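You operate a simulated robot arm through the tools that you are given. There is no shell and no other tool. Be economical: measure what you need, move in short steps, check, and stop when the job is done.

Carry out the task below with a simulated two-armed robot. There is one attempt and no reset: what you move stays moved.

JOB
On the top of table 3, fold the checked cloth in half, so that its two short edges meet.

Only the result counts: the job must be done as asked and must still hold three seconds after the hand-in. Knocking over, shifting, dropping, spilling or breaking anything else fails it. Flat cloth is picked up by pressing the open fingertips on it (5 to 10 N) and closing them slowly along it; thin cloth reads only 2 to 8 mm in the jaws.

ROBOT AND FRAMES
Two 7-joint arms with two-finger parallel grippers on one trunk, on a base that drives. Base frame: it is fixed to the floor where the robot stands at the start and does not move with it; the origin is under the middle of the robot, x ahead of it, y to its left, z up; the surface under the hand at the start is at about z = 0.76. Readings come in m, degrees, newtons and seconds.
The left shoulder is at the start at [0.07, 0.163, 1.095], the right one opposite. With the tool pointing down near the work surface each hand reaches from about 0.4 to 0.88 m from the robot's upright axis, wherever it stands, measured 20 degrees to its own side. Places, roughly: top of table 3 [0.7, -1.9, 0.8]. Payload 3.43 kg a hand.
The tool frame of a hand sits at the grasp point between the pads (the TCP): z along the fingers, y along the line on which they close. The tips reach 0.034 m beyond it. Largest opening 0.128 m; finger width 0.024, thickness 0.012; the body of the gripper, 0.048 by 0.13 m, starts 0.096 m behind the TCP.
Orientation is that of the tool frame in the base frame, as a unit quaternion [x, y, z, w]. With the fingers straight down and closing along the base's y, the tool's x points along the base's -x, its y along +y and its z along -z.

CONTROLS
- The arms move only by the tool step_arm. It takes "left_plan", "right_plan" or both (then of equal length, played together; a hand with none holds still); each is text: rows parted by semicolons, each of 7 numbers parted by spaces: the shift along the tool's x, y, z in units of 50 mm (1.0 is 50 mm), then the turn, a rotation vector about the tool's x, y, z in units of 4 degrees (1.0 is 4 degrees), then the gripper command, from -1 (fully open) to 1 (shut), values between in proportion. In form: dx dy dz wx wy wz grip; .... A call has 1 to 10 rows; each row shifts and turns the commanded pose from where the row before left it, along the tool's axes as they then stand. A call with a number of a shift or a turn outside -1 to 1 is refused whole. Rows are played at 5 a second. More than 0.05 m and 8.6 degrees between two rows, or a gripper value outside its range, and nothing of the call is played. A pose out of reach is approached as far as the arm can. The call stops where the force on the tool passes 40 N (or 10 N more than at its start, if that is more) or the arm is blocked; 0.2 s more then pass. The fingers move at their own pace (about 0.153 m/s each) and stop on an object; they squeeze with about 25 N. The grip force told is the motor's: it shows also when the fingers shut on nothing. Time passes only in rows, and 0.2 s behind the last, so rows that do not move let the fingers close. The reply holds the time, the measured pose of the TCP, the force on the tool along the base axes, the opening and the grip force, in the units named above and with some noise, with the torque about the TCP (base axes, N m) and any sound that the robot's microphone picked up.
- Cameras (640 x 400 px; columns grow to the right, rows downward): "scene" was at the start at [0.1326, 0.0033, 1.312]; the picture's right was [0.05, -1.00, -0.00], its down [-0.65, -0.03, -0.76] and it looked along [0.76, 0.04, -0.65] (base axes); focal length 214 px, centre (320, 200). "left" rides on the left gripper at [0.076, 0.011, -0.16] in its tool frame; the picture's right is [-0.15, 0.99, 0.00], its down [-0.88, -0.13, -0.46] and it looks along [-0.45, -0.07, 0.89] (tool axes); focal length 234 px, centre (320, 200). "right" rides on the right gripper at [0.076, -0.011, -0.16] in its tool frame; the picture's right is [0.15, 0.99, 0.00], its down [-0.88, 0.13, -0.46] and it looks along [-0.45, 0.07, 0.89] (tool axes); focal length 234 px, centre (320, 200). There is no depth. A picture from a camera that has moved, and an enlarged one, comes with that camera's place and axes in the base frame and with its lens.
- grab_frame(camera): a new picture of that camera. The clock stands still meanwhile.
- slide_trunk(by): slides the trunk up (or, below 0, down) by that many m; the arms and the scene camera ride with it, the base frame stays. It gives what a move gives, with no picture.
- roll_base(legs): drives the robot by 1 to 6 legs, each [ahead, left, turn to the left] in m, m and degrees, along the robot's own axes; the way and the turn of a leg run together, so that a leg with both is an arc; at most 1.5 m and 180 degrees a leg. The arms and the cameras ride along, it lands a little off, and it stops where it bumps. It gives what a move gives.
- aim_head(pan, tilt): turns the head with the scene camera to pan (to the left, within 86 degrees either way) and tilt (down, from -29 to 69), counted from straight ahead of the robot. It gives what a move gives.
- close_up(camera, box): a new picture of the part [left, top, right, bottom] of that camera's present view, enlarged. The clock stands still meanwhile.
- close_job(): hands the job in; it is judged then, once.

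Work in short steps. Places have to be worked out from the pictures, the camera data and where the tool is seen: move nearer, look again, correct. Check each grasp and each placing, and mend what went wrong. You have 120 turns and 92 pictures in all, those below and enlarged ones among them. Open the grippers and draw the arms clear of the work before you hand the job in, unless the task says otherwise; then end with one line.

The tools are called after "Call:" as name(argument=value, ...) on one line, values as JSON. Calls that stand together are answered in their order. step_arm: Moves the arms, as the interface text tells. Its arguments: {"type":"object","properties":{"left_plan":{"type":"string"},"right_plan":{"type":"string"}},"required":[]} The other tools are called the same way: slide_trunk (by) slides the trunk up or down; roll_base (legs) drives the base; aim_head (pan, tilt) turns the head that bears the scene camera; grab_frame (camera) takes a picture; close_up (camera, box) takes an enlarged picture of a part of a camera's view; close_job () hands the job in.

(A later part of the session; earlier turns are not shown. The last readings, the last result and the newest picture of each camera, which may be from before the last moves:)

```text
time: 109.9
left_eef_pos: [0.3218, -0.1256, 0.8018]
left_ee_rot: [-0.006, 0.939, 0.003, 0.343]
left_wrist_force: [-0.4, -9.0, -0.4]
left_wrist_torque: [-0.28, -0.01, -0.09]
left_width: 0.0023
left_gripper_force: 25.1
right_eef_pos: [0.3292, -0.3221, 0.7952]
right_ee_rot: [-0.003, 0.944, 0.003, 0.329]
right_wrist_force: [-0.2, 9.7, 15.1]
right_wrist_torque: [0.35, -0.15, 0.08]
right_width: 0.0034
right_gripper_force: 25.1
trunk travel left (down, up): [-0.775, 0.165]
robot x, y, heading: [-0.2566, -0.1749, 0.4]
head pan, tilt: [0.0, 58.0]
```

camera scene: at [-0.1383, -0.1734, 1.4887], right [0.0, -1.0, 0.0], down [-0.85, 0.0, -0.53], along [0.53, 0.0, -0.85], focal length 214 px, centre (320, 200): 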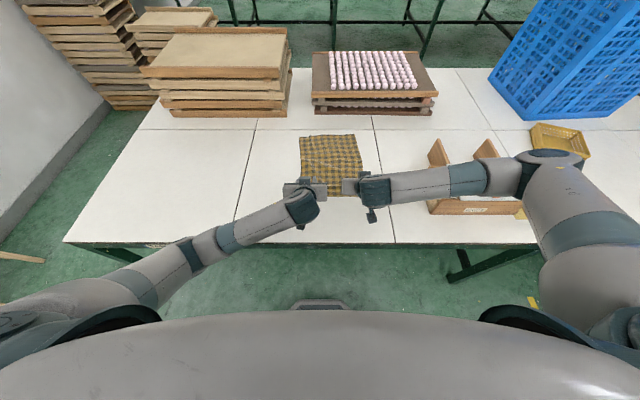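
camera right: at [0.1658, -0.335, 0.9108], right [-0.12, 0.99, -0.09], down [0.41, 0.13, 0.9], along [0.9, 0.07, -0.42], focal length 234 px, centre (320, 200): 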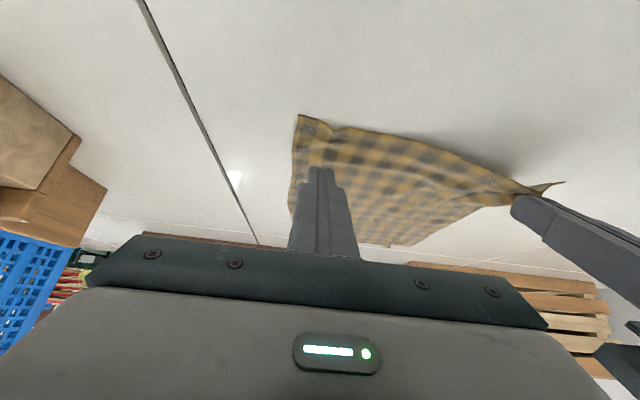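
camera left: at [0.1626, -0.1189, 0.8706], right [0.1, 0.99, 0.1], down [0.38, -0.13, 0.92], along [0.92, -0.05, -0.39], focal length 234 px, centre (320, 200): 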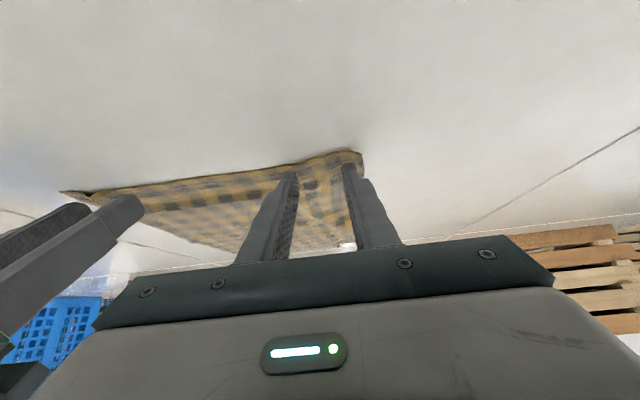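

The right now holds 3.4 mm. I lift both about 10 cm and turn the hands upright while easing the stretch.

Call:
step_arm(left_plan="-0.44 -0.03 -0.29 0 0 0 1; -0.44 -0.03 -0.29 0 0 0 1; -0.44 -0.02 -0.29 0 0 0 1; -0.44 0 -0.29 0 0 0 1; 0 0 0 0 1 0 1; 0 0 0 0 1 0 1; 0 0 0 0 1 0 1; 0 0 0 0 1 0 1; 0 0 0 0 1 0 1; 0 0 0 0 1 0 1", right_plan="-0.43 0.03 -0.32 0 0 0 1; -0.43 0.03 -0.32 0 0 0 1; -0.43 0.02 -0.32 0 0 0 1; -0.43 0 -0.3 0 0 0 1; 0 0 0 0 1 0 1; 0 0 0 0 1 0 1; 0 0 0 0 1 0 1; 0 0 0 0 1 0 1; 0 0 0 0 1 0 1; 0 0 0 0 0.6 0 1")

Call:
roll_base(legs=[[0.25, 0, -0.3]])

Call:
close_up(camera="scene", box=[240, 100, 420, 230])

```text
time: 111.6
left_eef_pos: [0.3557, -0.0964, 0.8882]
left_ee_rot: [-0.003, 0.972, 0.037, 0.234]
left_wrist_force: [-0.1, -22.2, 1.4]
left_wrist_torque: [-0.81, 0.0, -0.17]
left_width: 0.0021
left_gripper_force: 25.0
right_eef_pos: [0.3574, -0.31, 0.8986]
right_ee_rot: [-0.008, 0.975, 0.013, 0.221]
right_wrist_force: [0.7, 21.8, -2.7]
right_wrist_torque: [0.73, -0.01, 0.01]
right_width: 0.0023
right_gripper_force: 24.7
trunk travel left (down, up): [-0.775, 0.165]
robot x, y, heading: [-0.2547, -0.1745, 0.3]
head pan, tilt: [0.0, 58.0]
stopped in row 8 (right hand): the force on the tool passed its limit at 41 N (the readings are from after the stop); the commanded pose is now the measured one
```

```text
time: 113.5
left_eef_pos: [0.6026, -0.0972, 0.8873]
left_ee_rot: [-0.002, 0.972, 0.036, 0.232]
left_wrist_force: [-0.4, -32.4, 2.2]
left_wrist_torque: [-1.14, 0.01, -0.2]
left_width: 0.0023
left_gripper_force: 24.9
right_eef_pos: [0.6052, -0.3162, 0.8986]
right_ee_rot: [-0.004, 0.975, 0.009, 0.22]
right_wrist_force: [0.0, 31.7, -2.5]
right_wrist_torque: [1.05, -0.03, 0.03]
right_width: 0.0025
right_gripper_force: 25.1
trunk travel left (down, up): [-0.775, 0.165]
robot x, y, heading: [-0.0119, -0.1706, -0.2]
head pan, tilt: [0.0, 58.0]
```

```text
3.08 times, centred on (330, 165) of scene
camera zoom: at [0.1097, -0.1743, 1.4888], right [0.0, -1.0, 0.0], down [-0.85, 0.0, -0.53], along [0.53, 0.0, -0.85], focal length 660 px, centre (289, 308)
```

zoom: 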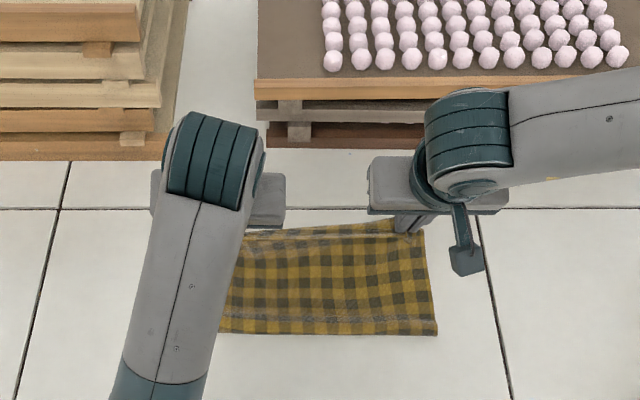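

The left drifted outward and the cloth is stretched by ~30 N. I ease both hands inward at once.

Call:
step_arm(left_plan="0 -0.15 0 0 0 0 1; 0 -0.15 0 0 0 0 1; 0 0 0 0 0 0 1", right_plan="0 0.1 0 0 0 0 1; 0 0.1 0 0 0 0 1; 0 0 0 0 0 0 1")

```text
time: 114.2
left_eef_pos: [0.6054, -0.0962, 0.8838]
left_ee_rot: [-0.004, 0.971, 0.051, 0.232]
left_wrist_force: [-1.1, -11.7, 0.7]
left_wrist_torque: [-0.4, 0.03, -0.07]
left_width: 0.0021
left_gripper_force: 24.7
right_eef_pos: [0.6058, -0.3061, 0.8987]
right_ee_rot: [-0.004, 0.975, 0.01, 0.221]
right_wrist_force: [0.0, 11.9, -1.7]
right_wrist_torque: [0.42, -0.02, 0.0]
right_width: 0.0023
right_gripper_force: 25.2
trunk travel left (down, up): [-0.775, 0.165]
robot x, y, heading: [-0.0058, -0.1716, -0.1]
head pan, tilt: [0.0, 58.0]
```

The left hand did not follow; it may be at an awkward arm posture. I test by moving both forward/up while turning upright in small steps.

Call:
step_arm(left_plan="-0.27 0 -0.09 0 1 0 1; -0.27 0 -0.09 0 1 0 1; -0.27 0 -0.09 0 1 0 1; 0 0 0 0 0 0 1", right_plan="-0.27 0.05 -0.09 0 1 0 1; -0.27 0.03 -0.09 0 1 0 1; -0.27 0 -0.09 0 1 0 1; 0 0 0 0 0 0 1")

Call:
grab_frame(camera="scene")

```text
time: 115.2
left_eef_pos: [0.6396, -0.1032, 0.9146]
left_ee_rot: [-0.009, 0.991, 0.043, 0.129]
left_wrist_force: [-0.1, -0.9, 0.0]
left_wrist_torque: [0.03, 0.01, -0.03]
left_width: 0.002
left_gripper_force: 24.5
right_eef_pos: [0.6386, -0.3034, 0.9262]
right_ee_rot: [-0.004, 0.993, 0.009, 0.117]
right_wrist_force: [-1.1, 0.9, 0.8]
right_wrist_torque: [0.01, 0.02, -0.02]
right_width: 0.0023
right_gripper_force: 24.9
trunk travel left (down, up): [-0.775, 0.165]
robot x, y, heading: [-0.008, -0.1716, -0.2]
head pan, tilt: [0.0, 58.0]
```

```text
13 pictures are left
camera scene: at [0.1097, -0.1745, 1.4888], right [0.0, -1.0, 0.0], down [-0.85, 0.0, -0.53], along [0.53, 0.0, -0.85], focal length 214 px, centre (320, 200)
```

scene: 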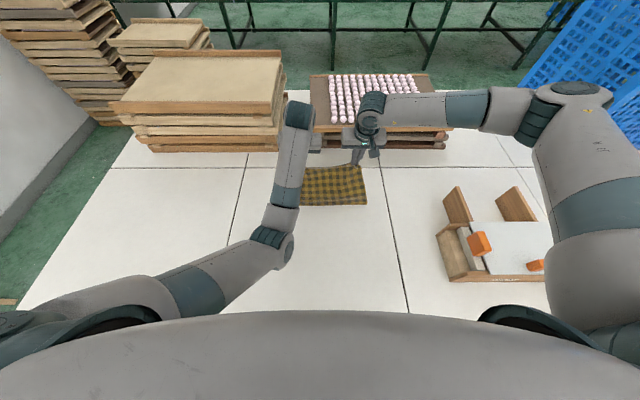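

Tension is gone and both follow. Now I turn on, 40° more, so that the fingers end up pointing back toward the robot.

Call:
step_arm(left_plan="0 0 0 0.3 0.9 0 1; 0 0 0 0.3 0.9 0 1; 0 0 0 0.3 0.9 0 1; 0 0 0 0.3 0.9 0 1; 0 0 0 0 1 0 1; 0 0 0 0 1 0 1; 0 0 0 0 1 0 1; 0 0 0 0 1 0 1; 0 0 0 0 1 0 1; 0 0 0 0 1 0 1", right_plan="0 0 0 0 1 0 1; 0 0 0 0 1 0 1; 0 0 0 0 1 0 1; 0 0 0 0 1 0 1; 0 0 0 0 1 0 1; 0 0 0 0 1 0 1; 0 0 0 0 1 0 1; 0 0 0 0 1 0 1; 0 0 0 0 1 0 1; 0 0 0 0 1 0 1")

Call:
close_up(camera="scene", box=[240, 80, 420, 230])

```text
time: 115.6
left_eef_pos: [0.6445, -0.0655, 0.9044]
left_ee_rot: [-0.014, 0.992, 0.064, 0.109]
left_wrist_force: [-1.3, -25.7, 2.6]
left_wrist_torque: [-1.0, 0.05, -0.01]
left_width: 0.0023
left_gripper_force: 24.7
right_eef_pos: [0.6368, -0.2856, 0.928]
right_ee_rot: [-0.013, 0.995, 0.022, 0.094]
right_wrist_force: [0.6, 26.4, -2.2]
right_wrist_torque: [0.85, -0.05, -0.11]
right_width: 0.0022
right_gripper_force: 25.3
trunk travel left (down, up): [-0.775, 0.165]
robot x, y, heading: [-0.0063, -0.1717, -0.4]
head pan, tilt: [0.0, 58.0]
stopped in row 1 (right hand): the force on the tool passed its limit at 50 N (the readings are from after the stop); the commanded pose is now the measured one
```

```text
2.67 times, centred on (330, 155) of scene
camera zoom: at [0.1116, -0.1724, 1.4886], right [0.0, -1.0, 0.0], down [-0.85, 0.0, -0.53], along [0.53, 0.0, -0.85], focal length 572 px, centre (293, 320)
```

zoom: 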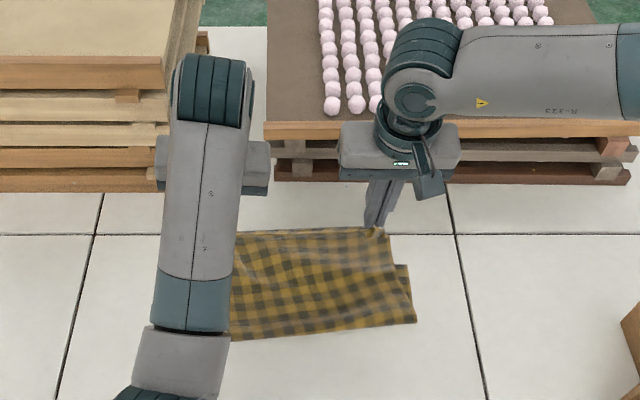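

The left arm again jumped outward by 3–4 cm. I bring it back inward gently to relieve the pull.

Call:
step_arm(left_plan="0 -0.25 0 0 0 0 1; 0 -0.25 0 0 0 0 1; 0 -0.2 0 0 0 0 1; 0 0 0 0 0 0 1")

```text
time: 116.6
left_eef_pos: [0.6492, -0.0716, 0.8948]
left_ee_rot: [-0.024, 0.99, 0.084, 0.11]
left_wrist_force: [-2.7, -30.2, 4.1]
left_wrist_torque: [-1.17, 0.12, -0.06]
left_width: 0.0024
left_gripper_force: 24.9
right_eef_pos: [0.6371, -0.2895, 0.9272]
right_ee_rot: [-0.012, 0.995, 0.022, 0.094]
right_wrist_force: [2.5, 30.9, -4.7]
right_wrist_torque: [1.05, -0.08, -0.12]
right_width: 0.0022
right_gripper_force: 25.0
trunk travel left (down, up): [-0.775, 0.165]
robot x, y, heading: [-0.0081, -0.1723, 0.2]
head pan, tilt: [0.0, 58.0]
```

The left cannot go inward in this posture, so I instead let the right come in 2 cm and shift the base 3.5 cm to the right, which brings both hands to their proper y.

Call:
step_arm(right_plan="0 0.2 0 0 0 0 1; 0 0.2 0 0 0 0 1; 0 0 0 0 0 0 1")

Call:
roll_base(legs=[[0, -0.035, 0]])

```text
time: 117.4
left_eef_pos: [0.6507, -0.0702, 0.8969]
left_ee_rot: [-0.026, 0.99, 0.086, 0.11]
left_wrist_force: [-1.2, -2.7, -0.3]
left_wrist_torque: [-0.14, 0.0, 0.02]
left_width: 0.0019
left_gripper_force: 24.9
right_eef_pos: [0.6376, -0.2718, 0.9281]
right_ee_rot: [-0.01, 0.995, 0.018, 0.093]
right_wrist_force: [1.0, 3.9, -0.2]
right_wrist_torque: [0.14, -0.02, 0.01]
right_width: 0.0018
right_gripper_force: 25.3
trunk travel left (down, up): [-0.775, 0.165]
robot x, y, heading: [-0.0065, -0.1741, -0.2]
head pan, tilt: [0.0, 58.0]
```

```text
time: 118.3
left_eef_pos: [0.6502, -0.1011, 0.8974]
left_ee_rot: [-0.027, 0.99, 0.085, 0.111]
left_wrist_force: [0.1, 0.0, 0.1]
left_wrist_torque: [-0.09, -0.01, -0.03]
left_width: 0.002
left_gripper_force: 24.9
right_eef_pos: [0.6369, -0.3025, 0.9295]
right_ee_rot: [-0.013, 0.995, 0.018, 0.094]
right_wrist_force: [0.9, 1.3, -0.1]
right_wrist_torque: [0.04, -0.01, 0.01]
right_width: 0.0017
right_gripper_force: 25.0
trunk travel left (down, up): [-0.775, 0.165]
robot x, y, heading: [-0.0091, -0.2085, -0.1]
head pan, tilt: [0.0, 58.0]
```

Tension gone, hands at y −0.101 / −0.303. I check where the lower layer's far corners are now.

Call:
grab_frame(camera="left")

Call:
grab_frame(camera="right")

```text
11 pictures are left
camera left: at [0.5415, -0.12, 1.0347], right [0.07, 0.98, 0.19], down [0.77, -0.18, 0.61], along [0.63, 0.11, -0.77], focal length 234 px, centre (320, 200)
```

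left: 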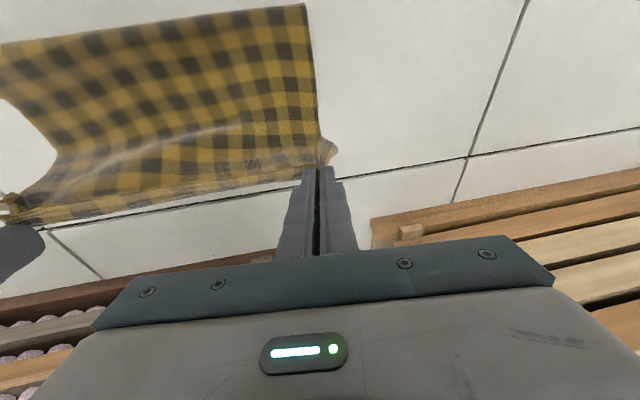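

```text
10 pictures are left
camera right: at [0.532, -0.32, 1.0699], right [-0.17, 0.99, 0.01], down [0.78, 0.13, 0.62], along [0.61, 0.11, -0.79], focal length 234 px, centre (320, 200)
```

right: 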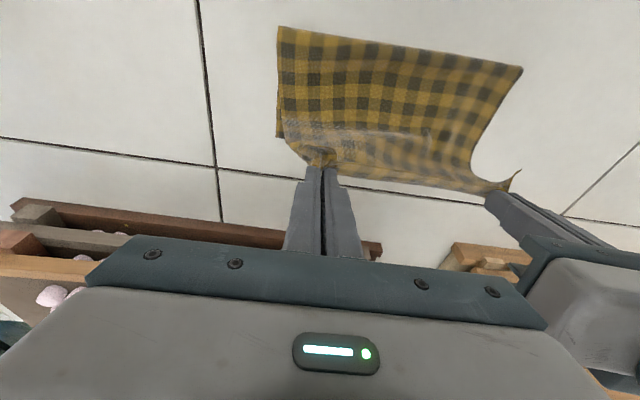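

The lower far right corner is now at about (0.672,-0.354), slightly dragged; the left one must be near (0.655,-0.08). I start lowering, first half of the way, watching the left arm.

Call:
step_arm(left_plan="-0.02 -0.07 0.45 0 0 0 1; -0.02 -0.07 0.45 0 0 0 1; 0 0 0 0 0 0 1", right_plan="-0.16 -0.045 0.65 0 0 0 1; -0.16 -0.045 0.65 0 0 0 1; 0 0 0 0 0 0 1")

```text
time: 119.1
left_eef_pos: [0.6651, -0.0999, 0.8581]
left_ee_rot: [-0.029, 0.989, 0.089, 0.115]
left_wrist_force: [-0.6, -3.2, 0.3]
left_wrist_torque: [-0.1, -0.01, -0.05]
left_width: 0.0022
left_gripper_force: 24.6
right_eef_pos: [0.6646, -0.3049, 0.8676]
right_ee_rot: [-0.012, 0.995, 0.021, 0.094]
right_wrist_force: [0.4, 1.9, -0.7]
right_wrist_torque: [0.12, 0.01, -0.01]
right_width: 0.0015
right_gripper_force: 24.6
trunk travel left (down, up): [-0.775, 0.165]
robot x, y, heading: [-0.0087, -0.2068, -0.2]
head pan, tilt: [0.0, 58.0]
```

Following well. I shift the base 1 cm to the right and continue lowering.

Call:
roll_base(legs=[[0, -0.011, 0]])

Call:
step_arm(left_plan="-0.02 -0.07 0.4 0 0 0 1; -0.02 -0.07 0.42 0 0 0 1; 0 0 0 0 0 0 1", right_plan="-0.16 -0.045 0.55 0 0 0 1; -0.16 -0.045 0.55 0 0 0 1; 0 0 0 0 0 0 1")

Call:
close_up(camera="right", box=[200, 60, 560, 260])

```text
time: 119.8
left_eef_pos: [0.6639, -0.1074, 0.8551]
left_ee_rot: [-0.029, 0.989, 0.088, 0.112]
left_wrist_force: [-0.8, -2.9, -0.6]
left_wrist_torque: [-0.21, 0.01, 0.0]
left_width: 0.0022
left_gripper_force: 24.8
right_eef_pos: [0.664, -0.3108, 0.8682]
right_ee_rot: [-0.012, 0.995, 0.02, 0.094]
right_wrist_force: [-0.8, 3.7, -1.3]
right_wrist_torque: [0.11, 0.01, -0.05]
right_width: 0.0016
right_gripper_force: 25.1
trunk travel left (down, up): [-0.775, 0.165]
robot x, y, heading: [-0.0098, -0.216, -0.1]
head pan, tilt: [0.0, 58.0]
```

```text
time: 120.7
left_eef_pos: [0.6754, -0.1076, 0.8151]
left_ee_rot: [-0.029, 0.989, 0.088, 0.113]
left_wrist_force: [0.4, -5.1, -0.7]
left_wrist_torque: [-0.23, 0.0, -0.02]
left_width: 0.0022
left_gripper_force: 25.1
right_eef_pos: [0.6889, -0.3148, 0.8167]
right_ee_rot: [-0.012, 0.995, 0.021, 0.094]
right_wrist_force: [-0.9, 5.6, 0.3]
right_wrist_torque: [0.21, 0.02, -0.03]
right_width: 0.0013
right_gripper_force: 24.6
trunk travel left (down, up): [-0.775, 0.165]
robot x, y, heading: [-0.0082, -0.2188, -0.3]
head pan, tilt: [0.0, 58.0]
```

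```text
1.78 times, centred on (380, 160) of right
camera zoom: at [0.5845, -0.3338, 0.9577], right [-0.17, 0.98, 0.01], down [0.78, 0.13, 0.62], along [0.61, 0.11, -0.79], focal length 416 px, centre (213, 271)
```

zoom: 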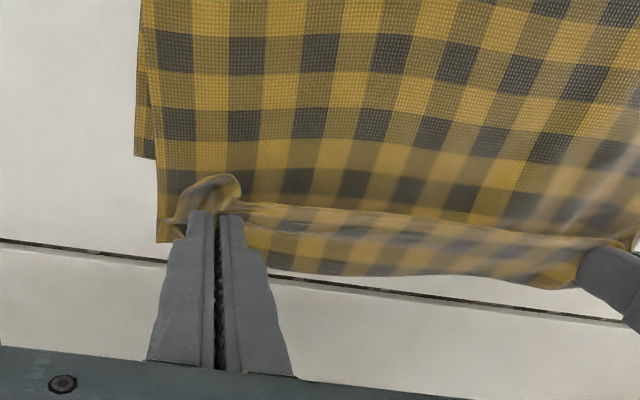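

The lower right corner is at (0.671,-0.357) and the held edge is above x≈0.675–0.68, i.e. the two edges coincide well. I lower 12 mm, release gently and lift off.

Call:
step_arm(left_plan="0.03 -0.02 0.12 0 0 0 1; 0.03 -0.02 0.12 0 0 0 1; 0 0 0 0 0 0 0.85; 0 0 0 0 0 0 0.7; 0 0 0 0 0 0 0.55; 0 0 0 0 0 0 0.4; 0 0 -0.15 0 0 0 0.4; 0 0 -0.5 0 0 0 0.4; 0 0 -0.9 0 0 0 0.4; 0 0 -0.9 0 0 0 0.4", right_plan="0.03 -0.05 0.13 0 0 0 1; 0.03 -0.05 0.13 0 0 0 1; 0 0 0 0 0 0 0.85; 0 0 0 0 0 0 0.7; 0 0 0 0 0 0 0.55; 0 0 0 0 0 0 0.4; 0 0 -0.15 0 0 0 0.4; 0 0 -0.5 0 0 0 0.4; 0 0 -0.9 0 0 0 0.4; 0 0 -0.9 0 0 0 0.4")

Call:
close_up(camera="right", box=[200, 20, 560, 260])

```text
time: 123.0
left_eef_pos: [0.6547, -0.0884, 0.9124]
left_ee_rot: [-0.043, 0.986, 0.119, 0.111]
left_wrist_force: [0.8, -0.2, 0.7]
left_wrist_torque: [-0.03, 0.01, 0.0]
left_width: 0.0383
left_gripper_force: 0.1
right_eef_pos: [0.6659, -0.3246, 0.9236]
right_ee_rot: [-0.012, 0.995, 0.02, 0.093]
right_wrist_force: [0.0, 0.4, 0.0]
right_wrist_torque: [-0.02, -0.01, -0.01]
right_width: 0.0384
right_gripper_force: 0.0
trunk travel left (down, up): [-0.775, 0.165]
robot x, y, heading: [-0.0081, -0.2203, 0.2]
head pan, tilt: [0.0, 58.0]
stopped in row 10 (left hand): the arm was blocked; the commanded pose is now the measured one
```

```text
1.67 times, centred on (380, 140) of right
camera zoom: at [0.5619, -0.3445, 1.0644], right [-0.17, 0.99, 0.01], down [0.78, 0.13, 0.62], along [0.61, 0.11, -0.79], focal length 390 px, centre (220, 300)
```

zoom: 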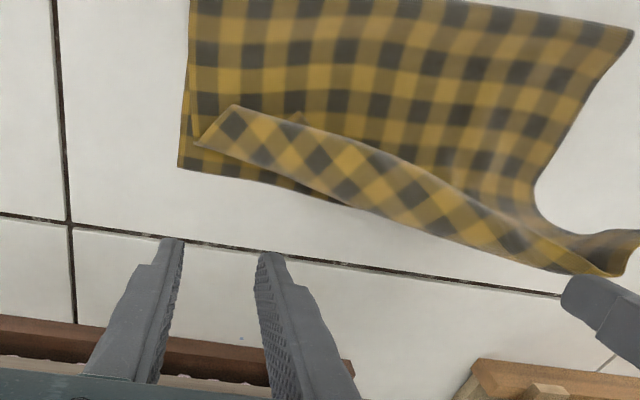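

The right corner rolled back somewhat and the left corner seems still near the left hand; I look with the left camera.

Call:
grab_frame(camera="left")

```text
7 pictures are left
camera left: at [0.5477, -0.1195, 1.0479], right [0.03, 0.97, 0.25], down [0.78, -0.19, 0.6], along [0.63, 0.18, -0.76], focal length 234 px, centre (320, 200)
```

left: 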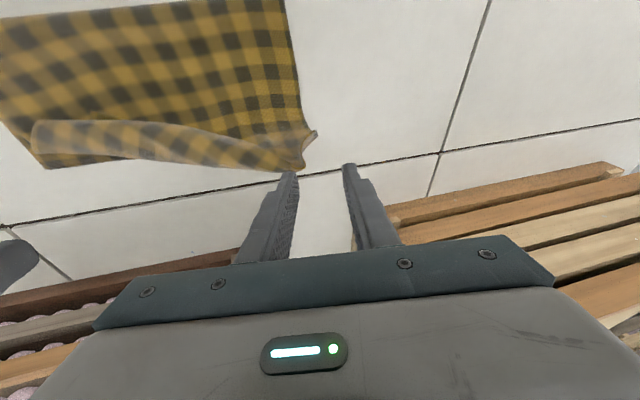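

Both corners are free. The left flap corner (≈0.669,-0.060) lies on target, but the right one rolled back to ≈(0.62,-0.322) against (0.672,-0.357). I bring the right hand upright over that corner's strip to re-grip just it.

Call:
step_arm(right_plan="0 0 0 0 0.9 0 0.44; 0 0 0 0 0.9 0 0.44; 0.35 0.28 0 0 0.9 0 0.44; 0.35 0.27 0 0 0 0 0.44; 0 0 0.6 0 0 0 0.44; 0 0 0.6 0 0 0 0.44; 0 0 0.5 0 0 0 0.44; 0 0 0.3 0 0 0 0.44; 0 0 0.1 0 0 0 0.44; 0 0 0 0 0 0 0.44")

Call:
close_up(camera="right", box=[200, 80, 560, 260])

```text
time: 125.2
left_eef_pos: [0.6545, -0.0887, 0.9111]
left_ee_rot: [-0.042, 0.986, 0.117, 0.111]
left_wrist_force: [-0.1, -1.0, -0.1]
left_wrist_torque: [0.02, -0.01, -0.03]
left_width: 0.0382
left_gripper_force: 0.1
right_eef_pos: [0.6291, -0.2952, 0.8184]
right_ee_rot: [-0.014, 1.0, 0.019, 0.0]
right_wrist_force: [0.2, 0.9, -0.9]
right_wrist_torque: [-0.02, 0.01, 0.0]
right_width: 0.0354
right_gripper_force: 0.1
trunk travel left (down, up): [-0.775, 0.165]
robot x, y, heading: [-0.0064, -0.2185, 0.1]
head pan, tilt: [0.0, 58.0]
```

```text
1.78 times, centred on (380, 170) of right
camera zoom: at [0.5538, -0.3142, 0.9774], right [-0.17, 0.98, 0.04], down [0.88, 0.14, 0.46], along [0.45, 0.11, -0.89], focal length 416 px, centre (213, 253)
```

zoom: 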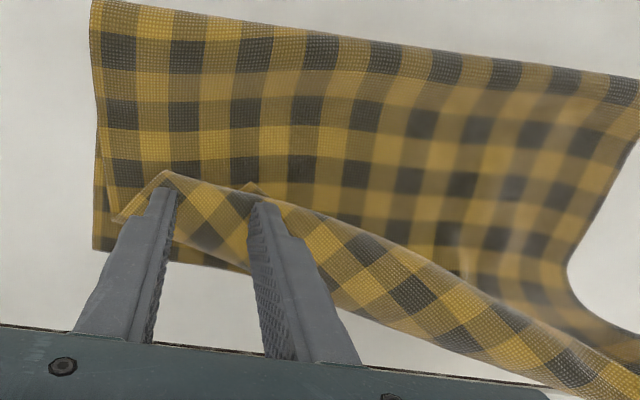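

The fingers sit right over the strip's edge at the corner. I lower to light contact.

Call:
step_arm(right_plan="0 0 0.2 0.4 0 0 0.44; 0 0 0.12 0 0 0 0.44; 0 0 0.06 0 0 0 0.44; 0 0 0.03 0 0 0 0.44; 0 0 0 0 0 0 0.44")

```text
time: 126.5
left_eef_pos: [0.6543, -0.0887, 0.9112]
left_ee_rot: [-0.043, 0.986, 0.118, 0.11]
left_wrist_force: [-1.0, -0.6, -0.1]
left_wrist_torque: [-0.04, -0.02, -0.02]
left_width: 0.0387
left_gripper_force: 0.4
right_eef_pos: [0.6296, -0.2948, 0.7998]
right_ee_rot: [-0.013, 1.0, 0.006, 0.0]
right_wrist_force: [-0.9, -1.7, 0.9]
right_wrist_torque: [0.05, 0.0, -0.01]
right_width: 0.0359
right_gripper_force: 0.3
trunk travel left (down, up): [-0.775, 0.165]
robot x, y, heading: [-0.0085, -0.219, -0.0]
head pan, tilt: [0.0, 58.0]
```

Call:
step_arm(right_plan="0 0 0.04 0 0 0 0.44; 0 0 0.02 0 0 0 0.44; 0 0 0 0 0 0 0.44")

```text
time: 127.2
left_eef_pos: [0.6536, -0.0878, 0.914]
left_ee_rot: [-0.043, 0.986, 0.119, 0.112]
left_wrist_force: [-0.9, -0.6, 0.2]
left_wrist_torque: [-0.05, 0.0, 0.0]
left_width: 0.0386
left_gripper_force: 0.1
right_eef_pos: [0.6284, -0.2945, 0.7973]
right_ee_rot: [-0.014, 1.0, 0.005, 0.001]
right_wrist_force: [-1.8, 0.3, 15.6]
right_wrist_torque: [0.15, 0.08, 0.01]
right_width: 0.0358
right_gripper_force: 0.0
trunk travel left (down, up): [-0.775, 0.165]
robot x, y, heading: [-0.0087, -0.2179, 0.2]
head pan, tilt: [0.0, 58.0]
```

15 N is too much for one layer; I ease up ~0.7 mm and close slowly, then lift a little.

Call:
step_arm(right_plan="0 0 -0.016 0 0 0 0.44; 0 0 0 0 0 0 0.5; 0 0 0 0 0 0 0.57; 0 0 0 0 0 0 0.64; 0 0 0 0 0 0 0.71; 0 0 0 0 0 0 0.78; 0 0 0 0 0 0 0.85; 0 0 0 0 0 0 0.93; 0 0 0 0 0 0 1; 0 0 0 0 0 0 1")

```text
time: 129.4
left_eef_pos: [0.6524, -0.0878, 0.9136]
left_ee_rot: [-0.042, 0.986, 0.118, 0.112]
left_wrist_force: [0.6, -2.1, -0.3]
left_wrist_torque: [-0.03, 0.02, 0.02]
left_width: 0.0395
left_gripper_force: 0.8
right_eef_pos: [0.6292, -0.2941, 0.7984]
right_ee_rot: [-0.013, 1.0, 0.006, 0.001]
right_wrist_force: [-1.3, 2.1, 19.8]
right_wrist_torque: [0.19, -0.01, 0.01]
right_width: 0.0046
right_gripper_force: 25.3
trunk travel left (down, up): [-0.775, 0.165]
robot x, y, heading: [-0.0088, -0.2207, -0.1]
head pan, tilt: [0.0, 58.0]
```

4.6 mm: strip and flap together, but not the lower layer. That still serves: I lift 2 cm, shift the corner by (+55, −36) mm onto the lower corner, lower and release.

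Call:
step_arm(right_plan="0 0 -0.4 0 0 0 1; -0.4 -0.24 -0.05 0 0 0 1; -0.4 -0.24 0 0 0 0 1; -0.3 -0.24 0 0 0 0 1; 0 0 0.35 0 0 0 1; 0 0 0 0 0 0 0.8; 0 0 0 0 0 0 0.6; 0 0 0 0 0 0 0.4; 0 0 -0.3 0 0 0 0.4; 0 0 -0.9 0 0 0 0.4")

Call:
step_arm(right_plan="0 0 -0.9 0 0 0 0.2; 0.8 -0.4 -0.2 0 0 0 0; 0.8 -0.4 0 0 0 0 0; 0.8 -0.4 0 0 0 0 0; 0 0 0 0 0 0 0", left_plan="0 0 -0.6 0 0 0 0; 0 0.6 -0.5 0 0 0 0; 0.3 0.8 0 0 0 0 0; 0.3 0.8 0 0 0 0 0; 0 0 0 0 0 0 0")

Call:
close_up(camera="scene", box=[240, 120, 400, 220])

```text
time: 131.7
left_eef_pos: [0.6534, -0.0888, 0.912]
left_ee_rot: [-0.042, 0.986, 0.119, 0.111]
left_wrist_force: [-0.6, -0.3, 0.7]
left_wrist_torque: [-0.01, -0.04, -0.01]
left_width: 0.0385
left_gripper_force: 0.1
right_eef_pos: [0.6842, -0.3293, 0.8594]
right_ee_rot: [-0.014, 1.0, 0.004, 0.0]
right_wrist_force: [0.1, -1.2, -0.2]
right_wrist_torque: [0.01, -0.03, -0.02]
right_width: 0.0384
right_gripper_force: 0.0
trunk travel left (down, up): [-0.775, 0.165]
robot x, y, heading: [-0.0091, -0.2187, -0.2]
head pan, tilt: [0.0, 58.0]
```

```text
time: 133.1
left_eef_pos: [0.6117, 0.0794, 0.9729]
left_ee_rot: [-0.071, 0.975, 0.176, 0.111]
left_wrist_force: [0.2, 0.0, -0.1]
left_wrist_torque: [-0.03, 0.06, 0.03]
left_width: 0.0641
left_gripper_force: 0.1
left hand out of reach, approached as far as the arm can: row 2, 3, 4
right_eef_pos: [0.5673, -0.3939, 0.9146]
right_ee_rot: [-0.015, 1.0, 0.005, 0.0]
right_wrist_force: [0.3, 0.0, -0.3]
right_wrist_torque: [-0.03, -0.01, -0.03]
right_width: 0.0638
right_gripper_force: 0.1
trunk travel left (down, up): [-0.775, 0.165]
robot x, y, heading: [-0.0092, -0.2181, -0.1]
head pan, tilt: [0.0, 58.0]
stopped in row 5 (left hand): the arm was blocked; the commanded pose is now the measured one
```

```text
4.00 times, centred on (320, 170) of scene
camera zoom: at [0.1097, -0.219, 1.4888], right [0.0, -1.0, 0.0], down [-0.85, 0.0, -0.53], along [0.53, 0.0, -0.85], focal length 858 px, centre (320, 320)
```

zoom: 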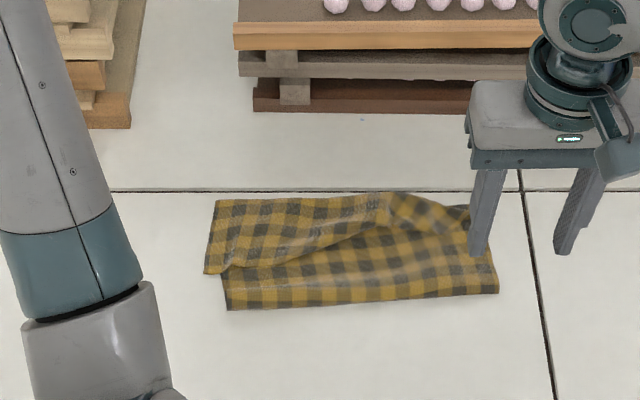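

The flap is now skewed with a deep fold-back at the left, so I'll unfold and redo the simple way, which was orderly. First I restore the base position and bring the left hand back to an upright posture.

Call:
roll_base(legs=[[-0.086, 0.1, 0]])

Call:
step_arm(left_plan="0 0 -0.3 1 0.64 0.4 0; 0 0 -0.3 1 0.64 0.4 0; 0 0 0 1 0.64 0.4 0; 0 0 0 1 0.64 0.4 0; 0 0 0 1 0.64 0.4 0; 0 0 0 0 0 0 0")

```text
time: 134.3
left_eef_pos: [0.5262, 0.1789, 0.9722]
left_ee_rot: [-0.071, 0.976, 0.176, 0.111]
left_wrist_force: [-0.4, -0.5, -0.5]
left_wrist_torque: [0.02, 0.01, -0.02]
left_width: 0.0642
left_gripper_force: 0.1
right_eef_pos: [0.4819, -0.2944, 0.9138]
right_ee_rot: [-0.014, 1.0, 0.005, -0.001]
right_wrist_force: [-0.1, 0.4, 0.1]
right_wrist_torque: [0.05, 0.03, -0.01]
right_width: 0.064
right_gripper_force: 0.0
trunk travel left (down, up): [-0.775, 0.165]
robot x, y, heading: [-0.0909, -0.1175, 0.2]
head pan, tilt: [0.0, 58.0]
```

```text
time: 135.7
left_eef_pos: [0.547, 0.2021, 0.9814]
left_ee_rot: [-0.005, 1.0, 0.005, 0.001]
left_wrist_force: [-0.2, -0.5, 0.7]
left_wrist_torque: [0.02, -0.02, -0.01]
left_width: 0.0641
left_gripper_force: 0.1
left hand out of reach, approached as far as the arm can: row 2, 3, 4, 5
right_eef_pos: [0.4818, -0.2932, 0.9141]
right_ee_rot: [-0.014, 1.0, 0.005, 0.0]
right_wrist_force: [0.2, 0.2, -0.2]
right_wrist_torque: [0.0, -0.02, -0.01]
right_width: 0.0641
right_gripper_force: 0.1
trunk travel left (down, up): [-0.775, 0.165]
robot x, y, heading: [-0.0907, -0.1176, 0.0]
head pan, tilt: [0.0, 58.0]
```

Left is upright again. I bring it over the flap's left corner and look.

Call:
step_arm(left_plan="0 -0.86 0 0 0 0 0.44; 0 -0.86 0 0 0 0 0.44; 0 -0.86 0 0 0 0 0.44; -0.3 -0.86 0 0 0 0 0.44; -0.4 -0.86 0.2 0 0 0 0.44; -0.4 -0.86 0.2 0 0 0 0.44; -0.4 -0.86 0.4 0 0 0 0.44; -0.2 0 0.6 0 0 0 0.44; 0 0 0 0 0 0 0.44")

Call:
grab_frame(camera="left")

```text
refused: row 7 steps farther than a row can; nothing moved
```

```text
4 pictures are left
camera left: at [0.4708, 0.211, 1.141], right [0.13, 0.99, 0.01], down [0.88, -0.12, 0.46], along [0.45, -0.05, -0.89], focal length 234 px, centre (320, 200)
```

left: 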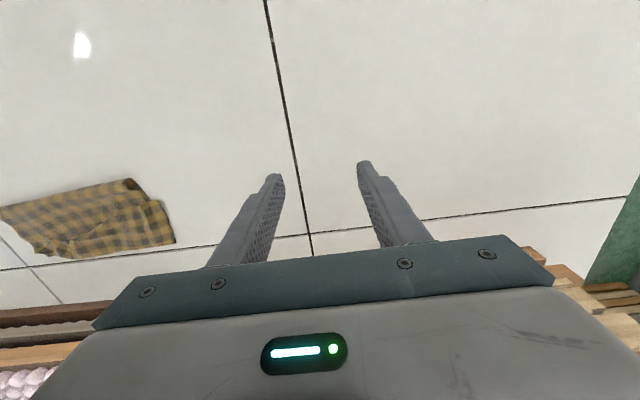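

Only 4 pictures remain, so I patch the present state instead of redoing. I draw the right hand clear and take one strongly enlarged view to see where all corners lie.

Call:
step_arm(right_plan="0.4 -0.7 -0.45 0 0 0 0; 0.4 -0.7 -0.45 0 0 0 0; 0.4 -0.7 -0.45 0 0 0 0; 0.4 -0.7 -0.45 0 0 0 0; 0 0 0 0 0 0 0")

Call:
close_up(camera="scene", box=[300, 135, 400, 198])

```text
time: 136.9
left_eef_pos: [0.5475, 0.2029, 0.9824]
left_ee_rot: [-0.007, 1.0, 0.006, 0.001]
left_wrist_force: [0.2, 0.5, 0.7]
left_wrist_torque: [0.03, 0.01, 0.02]
left_width: 0.0639
left_gripper_force: 0.2
right_eef_pos: [0.4084, -0.4344, 1.0034]
right_ee_rot: [-0.013, 1.0, 0.004, -0.001]
right_wrist_force: [0.0, -0.3, -0.3]
right_wrist_torque: [-0.04, 0.02, 0.0]
right_width: 0.0641
right_gripper_force: 0.1
trunk travel left (down, up): [-0.775, 0.165]
robot x, y, heading: [-0.0908, -0.1173, -0.0]
head pan, tilt: [0.0, 58.0]
```

```text
6.35 times, centred on (350, 166) of scene
camera zoom: at [0.0262, -0.1173, 1.4886], right [0.0, -1.0, 0.0], down [-0.85, 0.0, -0.53], along [0.53, 0.0, -0.85], focal length 1362 px, centre (130, 413)
```

zoom: 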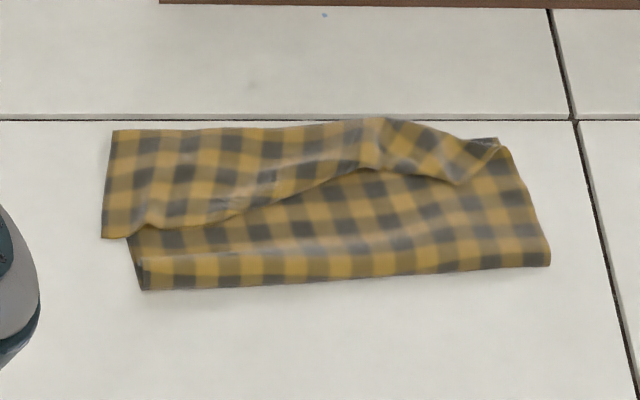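

Now it is clear: lower far corners at G≈(0.716,-0.382) and ≈(0.706,-0.11); the flap's corners lie folded back on top at B≈(0.623,-0.098) and H≈(0.669,-0.353). I'll pinch those two edges afresh, lay the flap back, and refold with the right landing point. First both hands go above them.

Call:
step_arm(left_plan="-0.2 -0.75 0.3 0 0 0 0.44; -0.2 -0.75 0.3 0 0 0 0.44; -0.2 -0.75 0.3 0 0 0 0.44; -0.2 -0.75 0.3 0 0 0 0.44; -0.2 -0.75 0.3 0 0 0 0.44; -0.2 -0.75 0.3 0 0 0 0.44; -0.2 -0.75 0.3 0 0 0 0.44; -0.2 -0.75 0.3 0 0 0 0.44; -0.2 -0.75 0.3 0 0 0 0.44; 0 0 0 0 0 0 0.44", right_plan="-0.61 0.25 0.35 0 0 0 0.44; -0.61 0.25 0.35 0 0 0 0.44; -0.61 0.25 0.35 0 0 0 0.44; -0.61 0.25 0.35 0 0 0 0.44; -0.61 0.25 0.35 0 0 0 0.44; -0.61 0.25 0.35 0 0 0 0.44; -0.61 0.25 0.35 0 0 0 0.44; -0.61 0.25 0.35 0 0 0 0.44; -0.61 0.25 0.35 0 0 0 0.44; 0 0 0 0 0 0 0.44")

```text
time: 139.1
left_eef_pos: [0.6456, -0.1195, 0.8362]
left_ee_rot: [-0.01, 1.0, 0.01, 0.001]
left_wrist_force: [0.3, 0.0, 0.4]
left_wrist_torque: [0.02, 0.0, 0.02]
left_width: 0.0358
left_gripper_force: 0.1
left hand out of reach, approached as far as the arm can: row 1
right_eef_pos: [0.6766, -0.3138, 0.8462]
right_ee_rot: [-0.015, 1.0, 0.004, 0.0]
right_wrist_force: [-0.7, 0.8, 0.0]
right_wrist_torque: [0.01, -0.03, 0.02]
right_width: 0.0358
right_gripper_force: 0.0
trunk travel left (down, up): [-0.775, 0.165]
robot x, y, heading: [-0.0908, -0.1144, -0.3]
head pan, tilt: [0.0, 58.0]
```

I fine-adjust and lower both to just above contact.

Call:
step_arm(left_plan="0.19 -0.27 0 0 0 0 0.44; 0 0 0.3 0.3 0 0 0.44; 0 0 0.3 0 0 0 0.44; 0 0 0.08 0 0 0 0.44; 0 0 0 0 0 0 0.44", right_plan="-0.13 -0.16 0 0 0 0 0.44; 0 0 0.4 0 0 0 0.44; 0 0 0.4 0 0 0 0.44; 0 0 0.1 0 0 0 0.44; 0 0 0 0 0 0 0.44")

```text
time: 140.3
left_eef_pos: [0.6386, -0.147, 0.8079]
left_ee_rot: [-0.003, 1.0, -0.005, 0.003]
left_wrist_force: [0.8, 0.8, -0.8]
left_wrist_torque: [-0.05, 0.01, 0.0]
left_width: 0.0358
left_gripper_force: 0.1
right_eef_pos: [0.682, -0.3213, 0.7997]
right_ee_rot: [-0.014, 1.0, 0.004, 0.0]
right_wrist_force: [-0.1, -0.5, 0.6]
right_wrist_torque: [0.0, -0.02, 0.01]
right_width: 0.0359
right_gripper_force: 0.0
trunk travel left (down, up): [-0.775, 0.165]
robot x, y, heading: [-0.0897, -0.119, -0.2]
head pan, tilt: [0.0, 58.0]
```

I correct the left's y by 15 mm and creep down to touch.

Call:
step_arm(left_plan="0 0.28 0 0 0 0 0.44; 0 0 0.1 0 0 0 0.44; 0 0 0.06 0 0 0 0.44; 0 0 0 0 0 0 0.44", right_plan="0 0 0 0 0 0 0.44; 0 0 0.025 0 0 0 0.44; 0 0 0 0 0 0 0.44; 0 0 0 0 0 0 0.44")

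```text
time: 141.3
left_eef_pos: [0.6343, -0.1407, 0.7977]
left_ee_rot: [0.0, 1.0, -0.009, 0.0]
left_wrist_force: [-1.4, 0.0, 4.9]
left_wrist_torque: [0.04, 0.03, 0.02]
left_width: 0.0355
left_gripper_force: 0.1
right_eef_pos: [0.6812, -0.322, 0.8006]
right_ee_rot: [-0.014, 1.0, 0.006, 0.0]
right_wrist_force: [0.7, 0.0, 0.8]
right_wrist_torque: [0.01, -0.01, -0.04]
right_width: 0.0358
right_gripper_force: 0.1
trunk travel left (down, up): [-0.775, 0.165]
robot x, y, heading: [-0.0944, -0.1178, -0.1]
head pan, tilt: [0.0, 58.0]
```

Left touches with 5 N. I close the left slowly while the right goes down 1.5 mm more.

Call:
step_arm(left_plan="0 0 0 0 0 0 0.5; 0 0 0 0 0 0 0.57; 0 0 0 0 0 0 0.64; 0 0 0 0 0 0 0.71; 0 0 0 0 0 0 0.78; 0 0 0 0 0 0 0.85; 0 0 0 0 0 0 0.93; 0 0 0 0 0 0 1; 0 0 0 0 0 0 1", right_plan="0 0 0.03 0 0 0 0.44; 0 0 0 0 0 0 0.44; 0 0 0 0 0 0 0.44; 0 0 0 0 0 0 0.44; 0 0 0 0 0 0 0.44; 0 0 0 0 0 0 0.44; 0 0 0 0 0 0 0.44; 0 0 0 0 0 0 0.44; 0 0 0 0 0 0 0.44")

```text
time: 143.3
left_eef_pos: [0.6358, -0.1373, 0.7985]
left_ee_rot: [0.0, 1.0, -0.009, 0.001]
left_wrist_force: [0.3, 0.4, 1.4]
left_wrist_torque: [0.04, 0.03, -0.01]
left_width: 0.006
left_gripper_force: 25.3
right_eef_pos: [0.6836, -0.322, 0.7995]
right_ee_rot: [-0.012, 1.0, 0.005, 0.0]
right_wrist_force: [0.3, 0.0, 1.2]
right_wrist_torque: [0.0, 0.0, 0.0]
right_width: 0.0362
right_gripper_force: 0.1
trunk travel left (down, up): [-0.775, 0.165]
robot x, y, heading: [-0.0922, -0.1185, -0.2]
head pan, tilt: [0.0, 58.0]
```

6 mm means more than one layer at the left. I reopen it and retry with a lighter touch; the right goes down another hair.

Call:
step_arm(left_plan="0 0 0 0 0 0 0.7; 0 0 0 0 0 0 0.5; 0 0 -0.08 0 0 0 0.5; 0 0 0 0 0 0 0.5; 0 0 0.05 0 0 0 0.5; 0 0 0.01 0 0 0 0.5; 0 0 0 0 0 0 0.5", right_plan="0 0 0.015 0 0 0 0.44; 0 0 0 0 0 0 0.44; 0 0 0.01 0 0 0 0.44; 0 0 0 0 0 0 0.44; 0 0 0 0 0 0 0.44; 0 0 0 0 0 0 0.44; 0 0 0 0 0 0 0.44")

```text
time: 144.9
left_eef_pos: [0.6347, -0.1378, 0.7991]
left_ee_rot: [-0.001, 1.0, -0.009, 0.0]
left_wrist_force: [-0.9, -0.3, 0.8]
left_wrist_torque: [-0.03, -0.01, 0.03]
left_width: 0.0319
left_gripper_force: 0.1
right_eef_pos: [0.6835, -0.3215, 0.7973]
right_ee_rot: [-0.014, 1.0, 0.004, -0.001]
right_wrist_force: [-0.2, -1.7, 4.7]
right_wrist_torque: [-0.03, 0.02, 0.0]
right_width: 0.0357
right_gripper_force: 0.0
trunk travel left (down, up): [-0.775, 0.165]
robot x, y, heading: [-0.0937, -0.1171, -0.1]
head pan, tilt: [0.0, 58.0]
```

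Right at 5 N, left barely touching (≈1 N). I close both slowly.

Call:
step_arm(left_plan="0 0 0.01 0 0 0 0.5; 0 0 0 0 0 0 0.57; 0 0 0 0 0 0 0.64; 0 0 0 0 0 0 0.71; 0 0 0 0 0 0 0.78; 0 0 0 0 0 0 0.85; 0 0 0 0 0 0 0.93; 0 0 0 0 0 0 1; 0 0 0 0 0 0 1", right_plan="0 0 0 0 0 0 0.5; 0 0 0 0 0 0 0.57; 0 0 0 0 0 0 0.64; 0 0 0 0 0 0 0.71; 0 0 0 0 0 0 0.78; 0 0 0 0 0 0 0.85; 0 0 0 0 0 0 0.93; 0 0 0 0 0 0 1; 0 0 0 0 0 0 1")

```text
time: 146.9
left_eef_pos: [0.6347, -0.137, 0.7982]
left_ee_rot: [-0.001, 1.0, -0.008, 0.001]
left_wrist_force: [0.0, -0.3, 0.4]
left_wrist_torque: [0.03, -0.03, -0.01]
left_width: 0.0056
left_gripper_force: 25.1
right_eef_pos: [0.6836, -0.3209, 0.7985]
right_ee_rot: [-0.014, 1.0, 0.004, 0.002]
right_wrist_force: [0.8, 2.3, 8.1]
right_wrist_torque: [0.12, -0.03, 0.01]
right_width: 0.0053
right_gripper_force: 24.9
trunk travel left (down, up): [-0.775, 0.165]
robot x, y, heading: [-0.0936, -0.117, -0.3]
head pan, tilt: [0.0, 58.0]
```

Both hold about two layers. I lift 5 cm and look at what is actually held.

Call:
step_arm(left_plan="0 0 -0.5 0 0 0 1; 0 0 -0.5 0 0 0 1; 0.5 0 -0.5 0 0 0 1; 0.5 0 -0.5 0 0 0 1; 0 0 0 0 0 0 1", right_plan="0 0 -0.5 0 0 0 1; 0 0 -0.5 0 0 0 1; 0.5 0 -0.5 0 0 0 1; 0.5 0 -0.5 0 0 0 1; 0 0 0 0 0 0 1")

Call:
close_up(camera="right", box=[220, 80, 580, 280])

```text
time: 148.3
left_eef_pos: [0.6119, -0.0847, 0.9085]
left_ee_rot: [-0.027, 0.999, 0.012, 0.017]
left_wrist_force: [1.6, -15.7, -0.5]
left_wrist_torque: [-0.55, -0.03, -0.22]
left_width: 0.003
left_gripper_force: 24.6
right_eef_pos: [0.6332, -0.3164, 0.9016]
right_ee_rot: [-0.016, 1.0, 0.01, -0.001]
right_wrist_force: [-2.0, 15.8, 0.3]
right_wrist_torque: [0.64, 0.06, 0.16]
right_width: 0.0051
right_gripper_force: 24.9
trunk travel left (down, up): [-0.775, 0.165]
robot x, y, heading: [-0.0915, -0.1169, -0.1]
head pan, tilt: [0.0, 58.0]
stopped in row 5 (left hand): the arm was blocked; the commanded pose is now the measured one
```

```text
1.78 times, centred on (400, 180) of right
camera zoom: at [0.5575, -0.3332, 1.0588], right [-0.18, 0.98, 0.02], down [0.88, 0.15, 0.46], along [0.45, 0.1, -0.89], focal length 416 px, centre (178, 236)
```

zoom: 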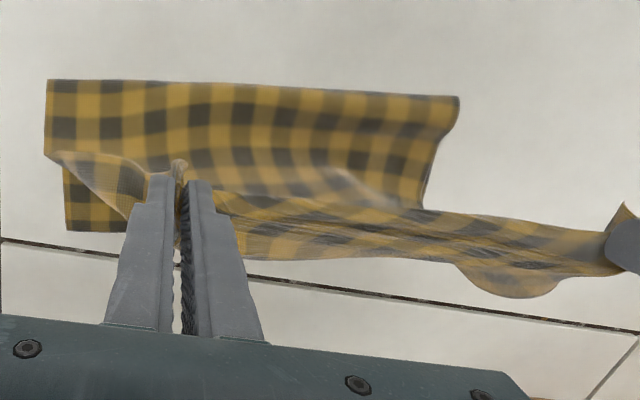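

The flap is up with the edge between both hands (left now 3 mm). I carry it back toward the robot to unfold, easing the stretch, and lay it down.

Call:
step_arm(left_plan="0.6 -0.2 0 0 0 0 1; 0.8 -0.1 0 0 0 0 1; 0.85 0 0.1 0 0 0 1; 0.85 0 0.2 0 0 0 1; 0.85 0 0.3 0 0 0 1; 0.85 0 0.4 0 0 0 1; 0.4 0 0.5 0 0 0 1; 0 0 0 0 0 0 1", right_plan="0.7 -0.1 0 0 0 0 1; 0.85 -0.1 0 0 0 0 1; 0.9 0 0.1 0 0 0 1; 0.9 0 0.2 0 0 0 1; 0.9 0 0.3 0 0 0 1; 0.9 0 0.4 0 0 0 1; 0.4 0 0.4 0 0 0 1; 0 0 0 0 0 0 1")

```text
time: 148.8
left_eef_pos: [0.6037, -0.06, 0.9225]
left_ee_rot: [-0.044, 0.998, 0.022, 0.034]
left_wrist_force: [-1.0, -20.1, -1.9]
left_wrist_torque: [-0.71, 0.05, -0.3]
left_width: 0.0025
left_gripper_force: 25.2
left hand out of reach, approached as far as the arm can: row 2
right_eef_pos: [0.6013, -0.3118, 0.9049]
right_ee_rot: [-0.022, 1.0, 0.02, 0.004]
right_wrist_force: [1.3, 19.7, 1.8]
right_wrist_torque: [0.68, -0.02, 0.11]
right_width: 0.0028
right_gripper_force: 24.7
trunk travel left (down, up): [-0.775, 0.165]
robot x, y, heading: [-0.0936, -0.1159, -0.2]
head pan, tilt: [0.0, 58.0]
stopped in row 2 (right hand): the force on the tool passed its limit at 51 N (the readings are from after the stop); the commanded pose is now the measured one
```

Now both read ~2.6 mm (single layer), but the left arm drifts outward. I let the right come in to relieve it and use the base to carry the flap back.

Call:
step_arm(right_plan="0 0.25 0 0 0 0 1; 0 0.25 0 0 0 0 1; 0 0 0 0 0 0 1")

Call:
roll_base(legs=[[-0.2, -0.035, 0]])

```text
time: 149.6
left_eef_pos: [0.6063, -0.0572, 0.9215]
left_ee_rot: [-0.047, 0.998, 0.023, 0.033]
left_wrist_force: [-0.4, -3.4, 0.4]
left_wrist_torque: [-0.18, 0.02, -0.06]
left_width: 0.0014
left_gripper_force: 24.8
right_eef_pos: [0.6022, -0.2929, 0.9025]
right_ee_rot: [-0.019, 1.0, 0.015, 0.002]
right_wrist_force: [0.3, 3.5, 1.4]
right_wrist_torque: [0.15, -0.02, 0.02]
right_width: 0.0021
right_gripper_force: 24.5
trunk travel left (down, up): [-0.775, 0.165]
robot x, y, heading: [-0.0921, -0.114, 0.1]
head pan, tilt: [0.0, 58.0]
```

```text
time: 151.2
left_eef_pos: [0.4117, -0.0939, 0.92]
left_ee_rot: [-0.046, 0.998, 0.024, 0.033]
left_wrist_force: [-0.2, -3.9, 0.0]
left_wrist_torque: [-0.14, 0.03, -0.05]
left_width: 0.0017
left_gripper_force: 24.8
right_eef_pos: [0.4073, -0.3265, 0.9028]
right_ee_rot: [-0.021, 1.0, 0.015, 0.002]
right_wrist_force: [-0.3, 2.8, 0.2]
right_wrist_torque: [0.1, -0.01, 0.0]
right_width: 0.002
right_gripper_force: 25.1
trunk travel left (down, up): [-0.775, 0.165]
robot x, y, heading: [-0.2875, -0.1536, -0.0]
head pan, tilt: [0.0, 58.0]
```

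Both hold the near edge close to its corners with little stretch. From here I will move with base and trunk, which keeps the hands' relation fixed. First I level the hands and extend them 4 cm so that the base need not go too near the table.

Call:
step_arm(left_plan="-0.4 0 0 0 0 0 1; -0.4 0 0 0 0 0 1; 0 0 0 0 0 0 1", right_plan="-0.4 0 -0.17 0 0 0 1; -0.4 0 -0.17 0 0 0 1; 0 0 0 0 0 0 1")

Call:
roll_base(legs=[[-0.07, -0.036, 0]])

Call:
slide_trunk(by=-0.05)

```text
time: 152.0
left_eef_pos: [0.4518, -0.0906, 0.9249]
left_ee_rot: [-0.046, 0.998, 0.023, 0.032]
left_wrist_force: [-0.4, -4.7, 0.7]
left_wrist_torque: [-0.15, -0.02, -0.03]
left_width: 0.0014
left_gripper_force: 24.6
right_eef_pos: [0.4468, -0.3253, 0.9198]
right_ee_rot: [-0.019, 1.0, 0.016, 0.002]
right_wrist_force: [-0.4, 4.2, -0.2]
right_wrist_torque: [0.14, -0.02, 0.04]
right_width: 0.0023
right_gripper_force: 25.0
trunk travel left (down, up): [-0.775, 0.165]
robot x, y, heading: [-0.2872, -0.1506, -0.2]
head pan, tilt: [0.0, 58.0]
```

```text
time: 153.0
left_eef_pos: [0.3802, -0.1229, 0.9231]
left_ee_rot: [-0.047, 0.998, 0.024, 0.033]
left_wrist_force: [-0.2, -5.3, -0.7]
left_wrist_torque: [-0.18, 0.02, -0.09]
left_width: 0.0015
left_gripper_force: 25.1
right_eef_pos: [0.3774, -0.3593, 0.9192]
right_ee_rot: [-0.02, 1.0, 0.014, 0.002]
right_wrist_force: [-0.4, 4.0, -0.1]
right_wrist_torque: [0.15, 0.02, 0.04]
right_width: 0.0025
right_gripper_force: 25.2
trunk travel left (down, up): [-0.775, 0.165]
robot x, y, heading: [-0.3579, -0.1831, -0.2]
head pan, tilt: [0.0, 58.0]
```

```text
time: 153.9
left_eef_pos: [0.38, -0.1228, 0.8747]
left_ee_rot: [-0.046, 0.998, 0.023, 0.034]
left_wrist_force: [0.2, -3.4, 0.0]
left_wrist_torque: [-0.16, 0.0, -0.06]
left_width: 0.0015
left_gripper_force: 25.5
right_eef_pos: [0.3765, -0.3586, 0.8689]
right_ee_rot: [-0.02, 1.0, 0.016, 0.002]
right_wrist_force: [-0.5, 4.3, 0.2]
right_wrist_torque: [0.13, 0.01, 0.04]
right_width: 0.0021
right_gripper_force: 24.6
trunk travel left (down, up): [-0.725, 0.215]
robot x, y, heading: [-0.3557, -0.1856, -0.4]
head pan, tilt: [0.0, 58.0]
```

This works smoothly. I spend one picture to see the unfolded cloth and its far edge.

Call:
close_up(camera="scene", box=[270, 95, 400, 176])

```text
4.92 times, centred on (335, 136) of scene
camera zoom: at [-0.2399, -0.1884, 1.4387], right [0.0, -1.0, 0.0], down [-0.85, 0.0, -0.53], along [0.53, 0.0, -0.85], focal length 1056 px, centre (246, 518)
```

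zoom: 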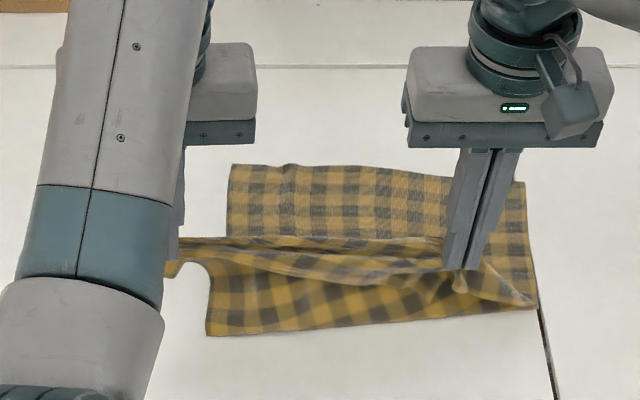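

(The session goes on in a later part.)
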